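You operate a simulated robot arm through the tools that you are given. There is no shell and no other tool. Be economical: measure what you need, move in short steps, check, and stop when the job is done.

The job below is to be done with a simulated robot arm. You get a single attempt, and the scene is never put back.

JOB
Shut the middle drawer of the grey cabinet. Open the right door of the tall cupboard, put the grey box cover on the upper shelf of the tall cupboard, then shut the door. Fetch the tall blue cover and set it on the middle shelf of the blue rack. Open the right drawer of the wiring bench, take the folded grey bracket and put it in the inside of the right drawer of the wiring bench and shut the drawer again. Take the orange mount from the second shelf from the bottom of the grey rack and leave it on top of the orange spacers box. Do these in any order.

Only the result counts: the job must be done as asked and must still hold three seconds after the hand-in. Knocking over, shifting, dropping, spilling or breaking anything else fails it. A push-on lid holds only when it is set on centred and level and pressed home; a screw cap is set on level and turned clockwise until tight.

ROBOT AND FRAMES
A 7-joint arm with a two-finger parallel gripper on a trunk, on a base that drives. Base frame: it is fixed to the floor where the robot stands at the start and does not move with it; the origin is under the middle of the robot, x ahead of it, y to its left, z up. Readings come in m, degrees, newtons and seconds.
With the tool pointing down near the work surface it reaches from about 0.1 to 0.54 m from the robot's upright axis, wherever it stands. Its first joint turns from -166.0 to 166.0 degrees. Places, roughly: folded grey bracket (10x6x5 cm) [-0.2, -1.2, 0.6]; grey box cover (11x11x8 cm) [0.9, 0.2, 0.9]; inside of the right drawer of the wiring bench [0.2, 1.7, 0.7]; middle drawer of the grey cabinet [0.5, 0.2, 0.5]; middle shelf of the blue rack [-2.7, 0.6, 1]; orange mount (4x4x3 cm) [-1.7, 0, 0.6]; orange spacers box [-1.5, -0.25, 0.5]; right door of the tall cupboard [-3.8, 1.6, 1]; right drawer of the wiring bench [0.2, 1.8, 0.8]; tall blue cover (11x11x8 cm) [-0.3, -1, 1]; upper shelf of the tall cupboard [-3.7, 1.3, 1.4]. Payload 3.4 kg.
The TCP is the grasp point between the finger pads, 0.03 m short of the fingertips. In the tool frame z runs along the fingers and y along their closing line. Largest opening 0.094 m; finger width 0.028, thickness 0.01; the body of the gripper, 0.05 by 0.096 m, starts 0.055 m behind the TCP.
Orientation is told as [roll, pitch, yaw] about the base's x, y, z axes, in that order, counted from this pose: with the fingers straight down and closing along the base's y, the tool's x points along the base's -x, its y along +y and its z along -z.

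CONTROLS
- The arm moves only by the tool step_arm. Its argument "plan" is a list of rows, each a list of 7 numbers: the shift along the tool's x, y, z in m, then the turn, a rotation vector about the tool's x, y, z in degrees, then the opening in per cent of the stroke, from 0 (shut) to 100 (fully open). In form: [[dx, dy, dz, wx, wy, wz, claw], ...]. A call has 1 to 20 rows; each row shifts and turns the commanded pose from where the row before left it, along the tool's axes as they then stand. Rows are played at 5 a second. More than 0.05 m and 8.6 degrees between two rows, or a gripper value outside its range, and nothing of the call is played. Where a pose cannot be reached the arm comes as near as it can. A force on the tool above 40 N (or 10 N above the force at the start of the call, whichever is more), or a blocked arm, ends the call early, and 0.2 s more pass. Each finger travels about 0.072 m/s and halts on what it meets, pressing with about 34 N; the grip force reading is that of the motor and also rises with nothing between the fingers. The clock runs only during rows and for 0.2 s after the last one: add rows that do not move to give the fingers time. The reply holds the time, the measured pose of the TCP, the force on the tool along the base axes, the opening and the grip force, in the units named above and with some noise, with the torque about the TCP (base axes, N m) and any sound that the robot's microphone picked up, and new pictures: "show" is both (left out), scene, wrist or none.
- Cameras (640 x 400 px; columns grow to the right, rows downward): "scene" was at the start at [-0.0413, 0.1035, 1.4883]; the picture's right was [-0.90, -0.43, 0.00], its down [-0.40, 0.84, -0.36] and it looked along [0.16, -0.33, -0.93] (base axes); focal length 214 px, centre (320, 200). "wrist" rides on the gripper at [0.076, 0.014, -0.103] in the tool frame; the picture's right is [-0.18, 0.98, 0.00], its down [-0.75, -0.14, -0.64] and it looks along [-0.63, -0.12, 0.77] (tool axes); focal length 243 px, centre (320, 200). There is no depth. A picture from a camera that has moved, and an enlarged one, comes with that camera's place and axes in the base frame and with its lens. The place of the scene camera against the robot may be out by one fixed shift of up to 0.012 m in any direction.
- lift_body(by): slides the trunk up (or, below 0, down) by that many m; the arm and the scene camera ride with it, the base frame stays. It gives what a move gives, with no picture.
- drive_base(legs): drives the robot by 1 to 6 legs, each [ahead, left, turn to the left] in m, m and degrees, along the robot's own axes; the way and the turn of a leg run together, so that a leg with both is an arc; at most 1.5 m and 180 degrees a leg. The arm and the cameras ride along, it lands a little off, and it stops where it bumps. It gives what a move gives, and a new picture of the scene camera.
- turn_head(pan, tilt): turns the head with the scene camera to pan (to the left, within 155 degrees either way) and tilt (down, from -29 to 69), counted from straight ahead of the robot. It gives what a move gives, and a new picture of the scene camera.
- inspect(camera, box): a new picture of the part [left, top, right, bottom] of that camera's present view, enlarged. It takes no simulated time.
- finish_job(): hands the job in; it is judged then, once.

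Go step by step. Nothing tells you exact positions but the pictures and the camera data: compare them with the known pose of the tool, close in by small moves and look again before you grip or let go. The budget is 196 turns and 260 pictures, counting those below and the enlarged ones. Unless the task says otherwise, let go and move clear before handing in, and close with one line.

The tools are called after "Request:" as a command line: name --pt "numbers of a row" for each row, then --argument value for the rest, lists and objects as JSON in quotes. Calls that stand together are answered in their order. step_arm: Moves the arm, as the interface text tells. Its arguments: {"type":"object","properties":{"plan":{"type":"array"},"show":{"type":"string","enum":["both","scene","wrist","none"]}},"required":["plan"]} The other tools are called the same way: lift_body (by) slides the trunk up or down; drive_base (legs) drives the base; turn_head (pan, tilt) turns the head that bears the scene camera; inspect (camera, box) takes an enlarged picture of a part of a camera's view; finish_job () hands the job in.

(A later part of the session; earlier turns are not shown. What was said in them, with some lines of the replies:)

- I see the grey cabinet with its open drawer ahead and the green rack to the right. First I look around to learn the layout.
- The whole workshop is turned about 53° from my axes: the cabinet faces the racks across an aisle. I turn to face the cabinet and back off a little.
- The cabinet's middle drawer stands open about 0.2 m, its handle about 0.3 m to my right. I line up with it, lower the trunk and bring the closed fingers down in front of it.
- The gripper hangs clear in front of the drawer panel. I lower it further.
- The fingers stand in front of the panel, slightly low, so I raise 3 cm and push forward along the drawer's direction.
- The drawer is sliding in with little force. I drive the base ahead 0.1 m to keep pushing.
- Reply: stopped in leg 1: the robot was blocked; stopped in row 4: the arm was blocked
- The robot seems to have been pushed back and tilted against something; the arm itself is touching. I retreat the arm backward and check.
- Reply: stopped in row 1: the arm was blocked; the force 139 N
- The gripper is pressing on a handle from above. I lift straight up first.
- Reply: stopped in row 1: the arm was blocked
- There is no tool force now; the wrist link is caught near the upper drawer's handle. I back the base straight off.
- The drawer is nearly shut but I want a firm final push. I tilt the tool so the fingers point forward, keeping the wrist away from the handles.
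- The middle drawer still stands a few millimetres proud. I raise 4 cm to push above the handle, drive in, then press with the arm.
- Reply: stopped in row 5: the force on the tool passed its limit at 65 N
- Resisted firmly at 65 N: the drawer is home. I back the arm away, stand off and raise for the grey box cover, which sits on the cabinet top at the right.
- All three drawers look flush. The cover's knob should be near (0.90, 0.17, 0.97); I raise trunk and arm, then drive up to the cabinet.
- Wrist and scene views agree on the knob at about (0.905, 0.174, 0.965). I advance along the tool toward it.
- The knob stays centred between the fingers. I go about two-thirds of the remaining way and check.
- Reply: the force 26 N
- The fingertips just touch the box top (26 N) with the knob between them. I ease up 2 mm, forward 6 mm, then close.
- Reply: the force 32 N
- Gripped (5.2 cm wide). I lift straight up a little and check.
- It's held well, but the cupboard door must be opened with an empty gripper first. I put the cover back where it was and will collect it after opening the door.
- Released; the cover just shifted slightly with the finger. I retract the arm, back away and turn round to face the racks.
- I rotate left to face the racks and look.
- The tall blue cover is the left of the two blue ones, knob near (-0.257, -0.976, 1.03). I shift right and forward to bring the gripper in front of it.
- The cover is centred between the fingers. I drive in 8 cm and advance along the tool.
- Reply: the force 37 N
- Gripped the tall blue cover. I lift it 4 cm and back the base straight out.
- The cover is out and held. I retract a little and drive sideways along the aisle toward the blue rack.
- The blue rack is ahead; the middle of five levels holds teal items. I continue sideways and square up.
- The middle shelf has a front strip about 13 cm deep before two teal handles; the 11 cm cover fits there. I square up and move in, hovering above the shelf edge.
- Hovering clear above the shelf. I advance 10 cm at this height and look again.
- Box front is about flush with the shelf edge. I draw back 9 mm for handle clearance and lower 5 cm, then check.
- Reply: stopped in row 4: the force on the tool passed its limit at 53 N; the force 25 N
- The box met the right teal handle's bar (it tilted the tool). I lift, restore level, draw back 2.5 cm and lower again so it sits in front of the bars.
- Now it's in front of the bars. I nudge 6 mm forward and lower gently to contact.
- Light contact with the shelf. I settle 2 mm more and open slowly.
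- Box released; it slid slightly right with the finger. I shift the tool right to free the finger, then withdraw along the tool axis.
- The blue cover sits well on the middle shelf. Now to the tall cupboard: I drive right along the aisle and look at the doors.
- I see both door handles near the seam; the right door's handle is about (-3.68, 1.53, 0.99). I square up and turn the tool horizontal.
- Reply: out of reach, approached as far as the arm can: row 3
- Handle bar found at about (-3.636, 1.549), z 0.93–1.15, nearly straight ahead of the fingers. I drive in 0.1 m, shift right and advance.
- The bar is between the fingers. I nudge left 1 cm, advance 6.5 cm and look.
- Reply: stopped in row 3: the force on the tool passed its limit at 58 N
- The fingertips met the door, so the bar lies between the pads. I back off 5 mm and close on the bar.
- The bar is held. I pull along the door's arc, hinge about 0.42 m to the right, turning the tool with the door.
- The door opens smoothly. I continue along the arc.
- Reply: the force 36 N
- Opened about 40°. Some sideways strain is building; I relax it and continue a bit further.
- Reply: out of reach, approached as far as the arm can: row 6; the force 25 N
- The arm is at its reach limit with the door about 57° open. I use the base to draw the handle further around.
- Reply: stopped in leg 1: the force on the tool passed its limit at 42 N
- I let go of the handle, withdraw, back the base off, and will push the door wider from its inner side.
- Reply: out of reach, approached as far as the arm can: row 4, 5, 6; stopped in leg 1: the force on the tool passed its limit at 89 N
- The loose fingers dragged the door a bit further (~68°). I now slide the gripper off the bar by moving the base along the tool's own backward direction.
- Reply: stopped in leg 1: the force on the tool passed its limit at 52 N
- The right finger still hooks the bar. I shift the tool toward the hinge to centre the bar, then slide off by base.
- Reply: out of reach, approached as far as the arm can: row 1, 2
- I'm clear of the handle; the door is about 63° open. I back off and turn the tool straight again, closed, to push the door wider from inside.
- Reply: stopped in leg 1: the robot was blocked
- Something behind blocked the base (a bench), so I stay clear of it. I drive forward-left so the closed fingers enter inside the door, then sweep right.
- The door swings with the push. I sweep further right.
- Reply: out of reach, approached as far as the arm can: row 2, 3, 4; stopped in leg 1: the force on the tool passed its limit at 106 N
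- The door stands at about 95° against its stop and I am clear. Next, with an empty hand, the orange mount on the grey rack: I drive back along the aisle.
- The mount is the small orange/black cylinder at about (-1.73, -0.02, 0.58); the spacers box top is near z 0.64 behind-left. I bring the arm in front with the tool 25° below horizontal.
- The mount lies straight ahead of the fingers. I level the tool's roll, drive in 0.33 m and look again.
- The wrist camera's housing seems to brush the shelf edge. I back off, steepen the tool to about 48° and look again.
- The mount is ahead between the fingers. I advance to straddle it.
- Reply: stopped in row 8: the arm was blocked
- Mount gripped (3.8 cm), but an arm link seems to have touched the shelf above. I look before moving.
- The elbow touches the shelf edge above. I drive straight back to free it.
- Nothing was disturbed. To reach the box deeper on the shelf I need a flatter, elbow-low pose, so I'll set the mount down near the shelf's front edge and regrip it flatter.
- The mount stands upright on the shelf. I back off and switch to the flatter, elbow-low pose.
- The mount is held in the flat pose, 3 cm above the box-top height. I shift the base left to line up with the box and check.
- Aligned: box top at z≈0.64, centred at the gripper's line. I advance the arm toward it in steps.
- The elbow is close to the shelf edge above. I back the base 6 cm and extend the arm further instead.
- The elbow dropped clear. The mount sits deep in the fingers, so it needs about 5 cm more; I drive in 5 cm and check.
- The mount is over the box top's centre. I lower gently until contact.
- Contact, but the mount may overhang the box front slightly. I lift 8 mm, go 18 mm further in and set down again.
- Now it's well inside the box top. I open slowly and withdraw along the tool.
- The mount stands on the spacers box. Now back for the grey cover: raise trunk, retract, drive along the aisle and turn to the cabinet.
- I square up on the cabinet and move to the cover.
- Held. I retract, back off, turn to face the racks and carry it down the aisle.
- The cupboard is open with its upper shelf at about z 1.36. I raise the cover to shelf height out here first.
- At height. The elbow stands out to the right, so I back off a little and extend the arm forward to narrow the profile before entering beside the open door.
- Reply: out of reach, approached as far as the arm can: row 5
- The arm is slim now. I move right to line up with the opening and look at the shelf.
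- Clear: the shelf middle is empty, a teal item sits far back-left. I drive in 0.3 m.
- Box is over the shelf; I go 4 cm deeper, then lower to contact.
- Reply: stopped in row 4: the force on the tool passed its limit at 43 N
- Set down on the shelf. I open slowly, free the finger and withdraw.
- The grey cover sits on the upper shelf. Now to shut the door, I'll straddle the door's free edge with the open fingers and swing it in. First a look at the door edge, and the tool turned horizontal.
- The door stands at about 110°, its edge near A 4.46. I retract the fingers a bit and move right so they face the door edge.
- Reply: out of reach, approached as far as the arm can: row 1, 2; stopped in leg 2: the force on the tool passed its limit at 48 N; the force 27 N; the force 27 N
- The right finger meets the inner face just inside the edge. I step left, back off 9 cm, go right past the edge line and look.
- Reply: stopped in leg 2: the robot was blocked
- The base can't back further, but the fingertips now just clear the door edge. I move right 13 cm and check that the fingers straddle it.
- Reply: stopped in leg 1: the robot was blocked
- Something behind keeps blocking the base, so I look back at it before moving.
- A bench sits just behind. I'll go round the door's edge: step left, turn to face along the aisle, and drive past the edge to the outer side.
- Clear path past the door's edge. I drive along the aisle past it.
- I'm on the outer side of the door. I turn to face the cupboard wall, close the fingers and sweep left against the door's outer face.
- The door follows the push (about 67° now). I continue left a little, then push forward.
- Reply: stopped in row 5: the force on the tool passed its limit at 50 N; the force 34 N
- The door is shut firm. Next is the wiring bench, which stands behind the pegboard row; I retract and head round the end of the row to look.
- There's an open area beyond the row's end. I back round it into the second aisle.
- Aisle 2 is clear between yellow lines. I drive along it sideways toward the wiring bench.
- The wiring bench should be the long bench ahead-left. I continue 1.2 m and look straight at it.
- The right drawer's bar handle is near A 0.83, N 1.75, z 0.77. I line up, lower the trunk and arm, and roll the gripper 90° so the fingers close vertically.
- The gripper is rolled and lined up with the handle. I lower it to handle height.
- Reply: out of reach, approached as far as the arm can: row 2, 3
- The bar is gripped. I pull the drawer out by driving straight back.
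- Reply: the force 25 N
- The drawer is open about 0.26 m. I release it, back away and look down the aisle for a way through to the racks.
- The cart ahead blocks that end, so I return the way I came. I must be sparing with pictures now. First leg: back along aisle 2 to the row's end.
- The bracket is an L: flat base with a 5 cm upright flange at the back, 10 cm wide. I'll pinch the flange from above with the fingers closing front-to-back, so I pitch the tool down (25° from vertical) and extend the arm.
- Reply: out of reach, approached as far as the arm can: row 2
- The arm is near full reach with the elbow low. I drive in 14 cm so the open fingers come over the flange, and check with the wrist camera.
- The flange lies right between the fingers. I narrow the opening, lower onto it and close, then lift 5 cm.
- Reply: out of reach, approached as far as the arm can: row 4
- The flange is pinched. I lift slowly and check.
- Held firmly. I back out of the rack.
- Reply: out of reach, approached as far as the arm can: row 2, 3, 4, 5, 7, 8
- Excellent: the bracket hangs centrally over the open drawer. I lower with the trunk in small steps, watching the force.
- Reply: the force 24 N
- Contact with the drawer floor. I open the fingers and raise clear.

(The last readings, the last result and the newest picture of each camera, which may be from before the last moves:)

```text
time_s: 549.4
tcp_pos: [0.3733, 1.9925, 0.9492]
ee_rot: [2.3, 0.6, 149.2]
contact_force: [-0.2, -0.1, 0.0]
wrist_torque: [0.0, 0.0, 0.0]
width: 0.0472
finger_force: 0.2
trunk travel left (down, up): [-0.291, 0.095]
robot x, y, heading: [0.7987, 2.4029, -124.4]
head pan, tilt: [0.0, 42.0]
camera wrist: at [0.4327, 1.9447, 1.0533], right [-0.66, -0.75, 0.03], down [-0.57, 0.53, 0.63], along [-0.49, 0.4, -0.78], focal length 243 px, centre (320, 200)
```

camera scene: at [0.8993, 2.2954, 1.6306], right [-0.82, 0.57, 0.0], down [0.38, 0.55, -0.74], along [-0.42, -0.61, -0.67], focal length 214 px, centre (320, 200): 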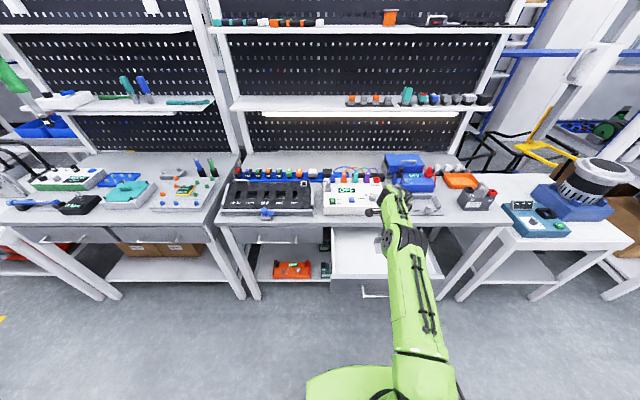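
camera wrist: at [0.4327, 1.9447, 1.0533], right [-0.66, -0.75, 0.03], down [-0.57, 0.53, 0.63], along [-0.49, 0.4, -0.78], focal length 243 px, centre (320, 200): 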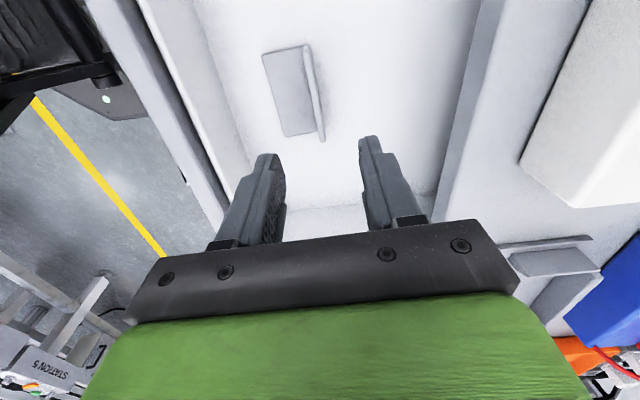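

The bracket lies in the drawer. Now I back off, turn the tool horizontal again and will regrip the handle at its known position to push the drawer shut.

Request:
drive_base --legs '[[-0.35, 0, 0]]'

Request:
step_arm --pt "0 0 0 -8 0 0 100" --pt "0 0 0 -8 0 0 100" --pt "0 0 0 -8 0 0 100" --pt "0 0 0 -8 0 0 100" --pt "0 0 0 -8 0 0 100" --pt "0 0 0 -8 0 0 100" --pt "0 0 0 -8 0 0 100" --pt "0 0 0 -8 0 0 100" --pt "0 0 0 -8 0 0 100" --pt "0 0 0 -8 0 0 100" --pt "0 0 0 -7.3 0 0 100" --pt "0 0 0 0 -4 0 100" --show "none"

Request:
lift_body --by -0.17

```text
time_s: 551.7
tcp_pos: [0.5744, 2.2893, 0.9505]
ee_rot: [2.2, 0.5, 148.6]
contact_force: [-0.3, 0.2, 0.5]
wrist_torque: [-0.02, 0.01, 0.0]
width: 0.047
finger_force: 0.1
trunk travel left (down, up): [-0.291, 0.095]
robot x, y, heading: [0.9981, 2.6927, -124.8]
head pan, tilt: [0.0, 42.0]
camera scene: at [1.1044, 2.5907, 1.6367], right [-0.82, 0.57, 0.0], down [0.38, 0.55, -0.74], along [-0.43, -0.61, -0.67], focal length 214 px, centre (320, 200)
```

scene: 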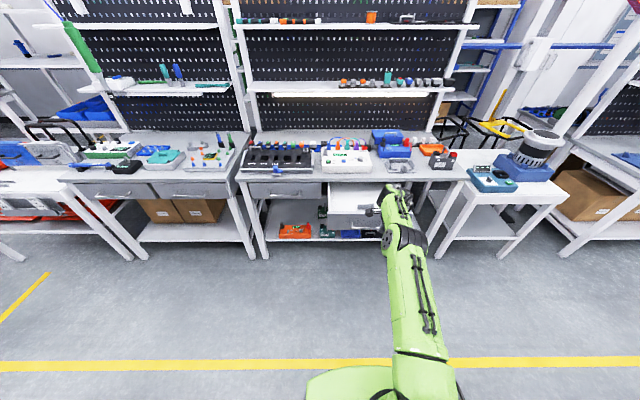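

```text
time_s: 554.3
tcp_pos: [0.5753, 2.2884, 0.9496]
ee_rot: [89.4, 0.4, 144.7]
contact_force: [0.2, 0.0, 0.0]
wrist_torque: [0.01, 0.02, -0.04]
width: 0.0941
finger_force: 0.0
trunk travel left (down, up): [-0.291, 0.095]
robot x, y, heading: [0.9996, 2.696, -125.0]
head pan, tilt: [0.0, 42.0]
```

```text
time_s: 556.2
tcp_pos: [0.5752, 2.2885, 0.7812]
ee_rot: [89.4, 0.6, 144.6]
contact_force: [0.1, 0.2, -0.2]
wrist_torque: [0.0, -0.03, -0.02]
width: 0.0942
finger_force: 0.0
trunk travel left (down, up): [-0.121, 0.265]
robot x, y, heading: [0.9982, 2.6945, -124.9]
head pan, tilt: [0.0, 42.0]
```

Request:
drive_base --legs '[[0.165, 0, 0]]'

Request:
step_arm --pt "0 -0.002 0.008 0 0 0 100" --show "none"

```text
time_s: 557.7
tcp_pos: [0.4796, 2.1556, 0.7806]
ee_rot: [89.4, 0.6, 144.4]
contact_force: [0.4, -0.4, -0.4]
wrist_torque: [-0.02, -0.02, 0.02]
width: 0.0939
finger_force: 0.0
trunk travel left (down, up): [-0.121, 0.265]
robot x, y, heading: [0.9046, 2.5629, -125.3]
head pan, tilt: [0.0, 42.0]
camera scene: at [1.0083, 2.4544, 1.4674], right [-0.82, 0.58, 0.0], down [0.39, 0.55, -0.74], along [-0.43, -0.61, -0.67], focal length 214 px, centre (320, 200)
```

scene: 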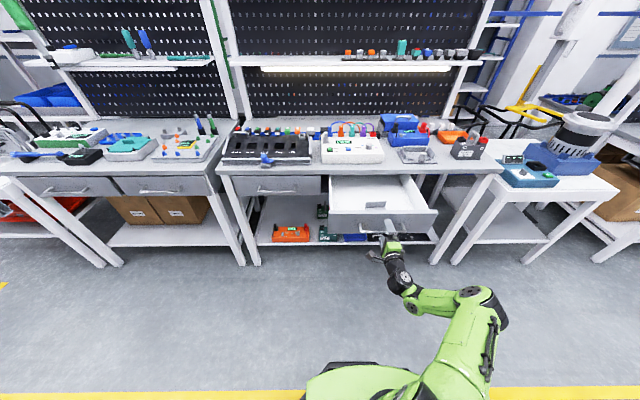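

```text
time_s: 558.1
tcp_pos: [0.4755, 2.1474, 0.7797]
ee_rot: [89.5, 0.7, 144.6]
contact_force: [0.1, -0.4, -0.5]
wrist_torque: [-0.02, -0.01, -0.01]
width: 0.0941
finger_force: 0.2
trunk travel left (down, up): [-0.121, 0.265]
robot x, y, heading: [0.9051, 2.5612, -125.2]
head pan, tilt: [0.0, 42.0]
```

Request:
step_arm --pt "0 0 0.008 0 0 0 70" --pt "0 0 0 0 0 0 40" --pt "0 0 0 0 0 0 10" --pt "0 0 0 0 0 0 0" --pt "0 0 0 0 0 0 0" --pt "0 0 0 0 0 0 0" --show "none"

```text
time_s: 559.5
tcp_pos: [0.4707, 2.1414, 0.7781]
ee_rot: [89.3, 0.5, 144.4]
contact_force: [-0.8, 0.1, -2.0]
wrist_torque: [0.38, 0.54, 0.0]
width: 0.0181
finger_force: 45.6
trunk travel left (down, up): [-0.121, 0.265]
robot x, y, heading: [0.9056, 2.5575, -125.3]
head pan, tilt: [0.0, 42.0]
```

The handle is gripped again. I push the drawer in by driving ahead, then finish with the arm.

Request:
drive_base --legs '[[0.245, 0, 0.3]]'

Request:
step_arm --pt "0 0 0.006 0 0 0 0" --pt "0 0 0.006 0 0 0 0" --pt "0 0 0.006 0 0 0 0" --pt "0 0 0.006 0 0 0 0" --pt "0 0 0.006 0 0 0 0" --pt "0 0 0.006 0 0 0 0" --show "none"

```text
time_s: 561.2
tcp_pos: [0.3332, 1.944, 0.7794]
ee_rot: [89.4, 0.6, 144.7]
contact_force: [-21.1, 12.5, -3.2]
wrist_torque: [0.4, 0.68, -0.2]
width: 0.018
finger_force: 45.2
trunk travel left (down, up): [-0.121, 0.265]
robot x, y, heading: [0.768, 2.3639, -125.0]
head pan, tilt: [0.0, 42.0]
camera scene: at [0.8688, 2.2603, 1.4677], right [-0.82, 0.57, 0.0], down [0.38, 0.55, -0.74], along [-0.42, -0.61, -0.67], focal length 214 px, centre (320, 200)
```

scene: 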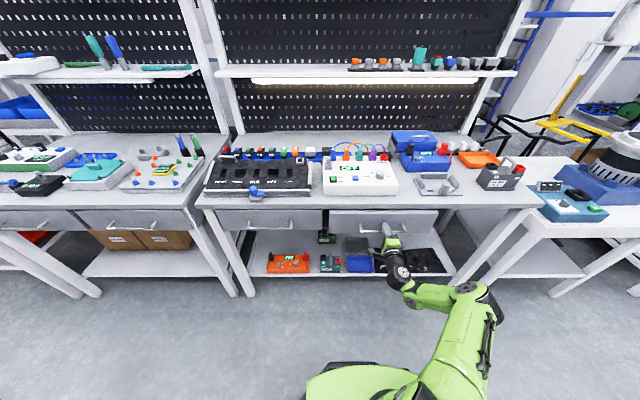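

```text
time_s: 562.6
tcp_pos: [0.3196, 1.9202, 0.7786]
ee_rot: [89.2, 0.6, 144.7]
contact_force: [12.6, 17.6, 6.3]
wrist_torque: [-0.11, 0.87, 0.36]
width: 0.0186
finger_force: 44.9
trunk travel left (down, up): [-0.121, 0.265]
robot x, y, heading: [0.7678, 2.3599, -124.5]
head pan, tilt: [0.0, 42.0]
stopped in row 6: the force on the tool passed its limit at 78 N (the readings are from after the stop); the commanded pose is now the measured one
```

The drawer stopped firmly at its shut position (78 N). I release the handle and withdraw, then verify.

Request:
step_arm --pt "0 0 0 0 0 0 40" --pt "0 0 0 0 0 0 80" --pt "0 0 0 0 0 0 100" --pt "0 0 0 0 0 0 100" --pt "0 0 -0.02 0 0 0 100" --pt "0 0 -0.03 0 0 0 100" --pt "0 0 -0.04 0 0 0 100" --pt "0 0 -0.03 0 0 0 100" --show "none"

Request:
inspect --camera "scene" --box '[190, 130, 560, 300]'

```text
time_s: 563.2
tcp_pos: [0.3205, 1.9231, 0.7658]
ee_rot: [87.7, 0.3, 144.7]
contact_force: [6.6, 12.9, -13.0]
wrist_torque: [0.03, 0.08, 0.12]
width: 0.0651
finger_force: 0.0
trunk travel left (down, up): [-0.121, 0.265]
robot x, y, heading: [0.7675, 2.3635, -124.8]
head pan, tilt: [0.0, 42.0]
stopped in row 3: the force on the tool passed its limit at 53 N (the readings are from after the stop); the commanded pose is now the measured one
```

```text
1.73 times, centred on (375, 215) of scene
camera zoom: at [0.872, 2.2597, 1.4674], right [-0.82, 0.57, 0.0], down [0.38, 0.55, -0.74], along [-0.42, -0.61, -0.67], focal length 371 px, centre (225, 174)
```

zoom: 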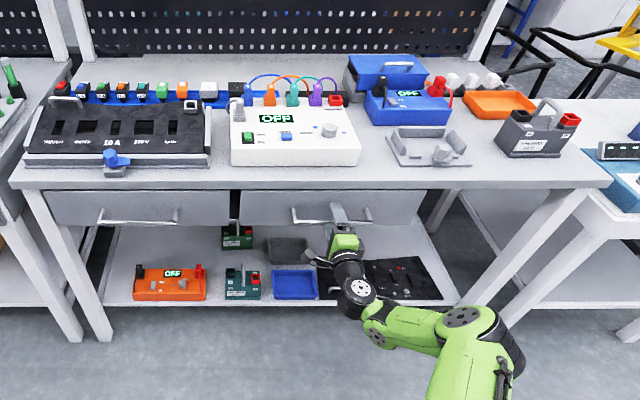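

Drawer is flush with its neighbour. The upper finger touched the table lip while opening, so I withdraw with the present opening.

Request:
step_arm --pt "0 0.004 0 0 0 0 65" --pt "0 0 -0.015 0 0 0 65" --pt "0 0 -0.02 0 0 0 65" --pt "0 0 -0.03 0 0 0 65" --pt "0 0 -0.04 0 0 0 65" --show "none"

```text
time_s: 564.4
tcp_pos: [0.38, 2.0077, 0.7761]
ee_rot: [88.3, 0.2, 144.7]
contact_force: [0.2, -0.1, 0.0]
wrist_torque: [-0.01, 0.02, -0.03]
width: 0.061
finger_force: 0.0
trunk travel left (down, up): [-0.121, 0.265]
robot x, y, heading: [0.7672, 2.3654, -124.7]
head pan, tilt: [0.0, 42.0]
```

As a final check without spending a picture, I close the fingers and press the handle once to confirm the drawer is home, then back clear.

Request:
step_arm --pt "0 0 0 0 0 0 20" --pt "0 0.002 0 0 0 0 0" --pt "0 0 0.02 0 0 0 0" --pt "0 0 0.02 0 0 0 0" --pt "0 0 0.015 0 0 0 0" --pt "0 0 0.006 0 0 0 0" --pt "0 0 0.005 0 0 0 0" --pt "0 0 0.005 0 0 0 0" --pt "0 0 0.005 0 0 0 0" --show "none"

```text
time_s: 566.0
tcp_pos: [0.3477, 1.9582, 0.7752]
ee_rot: [88.1, 0.5, 144.9]
contact_force: [15.4, 20.8, 9.4]
wrist_torque: [-0.3, 0.17, 0.27]
width: 0.0002
finger_force: 33.0
trunk travel left (down, up): [-0.121, 0.265]
robot x, y, heading: [0.7704, 2.3635, -124.8]
head pan, tilt: [0.0, 42.0]
stopped in row 7: the force on the tool passed its limit at 47 N (the readings are from after the stop); the commanded pose is now the measured one
```

Request:
step_arm --pt "0 0 -0.03 0 0 0 0" --pt "0 0 -0.04 0 0 0 0" --pt "0 0 -0.04 0 0 0 0" --show "none"

Request:
finish_job

```text
time_s: 566.8
tcp_pos: [0.4074, 2.0478, 0.7784]
ee_rot: [87.9, 0.4, 144.8]
contact_force: [0.5, 0.2, 0.1]
wrist_torque: [-0.01, 0.02, 0.02]
width: 0.0
finger_force: 32.8
trunk travel left (down, up): [-0.121, 0.265]
robot x, y, heading: [0.7687, 2.3665, -124.7]
head pan, tilt: [0.0, 42.0]
```

```text
The job is handed in.
```

All five parts are done and handed in, the gripper empty and clear; the blue cover overhangs its shelf edge by about 1 cm, and the base bumped the bench opposite the cupboard a few times, with no shift seen.
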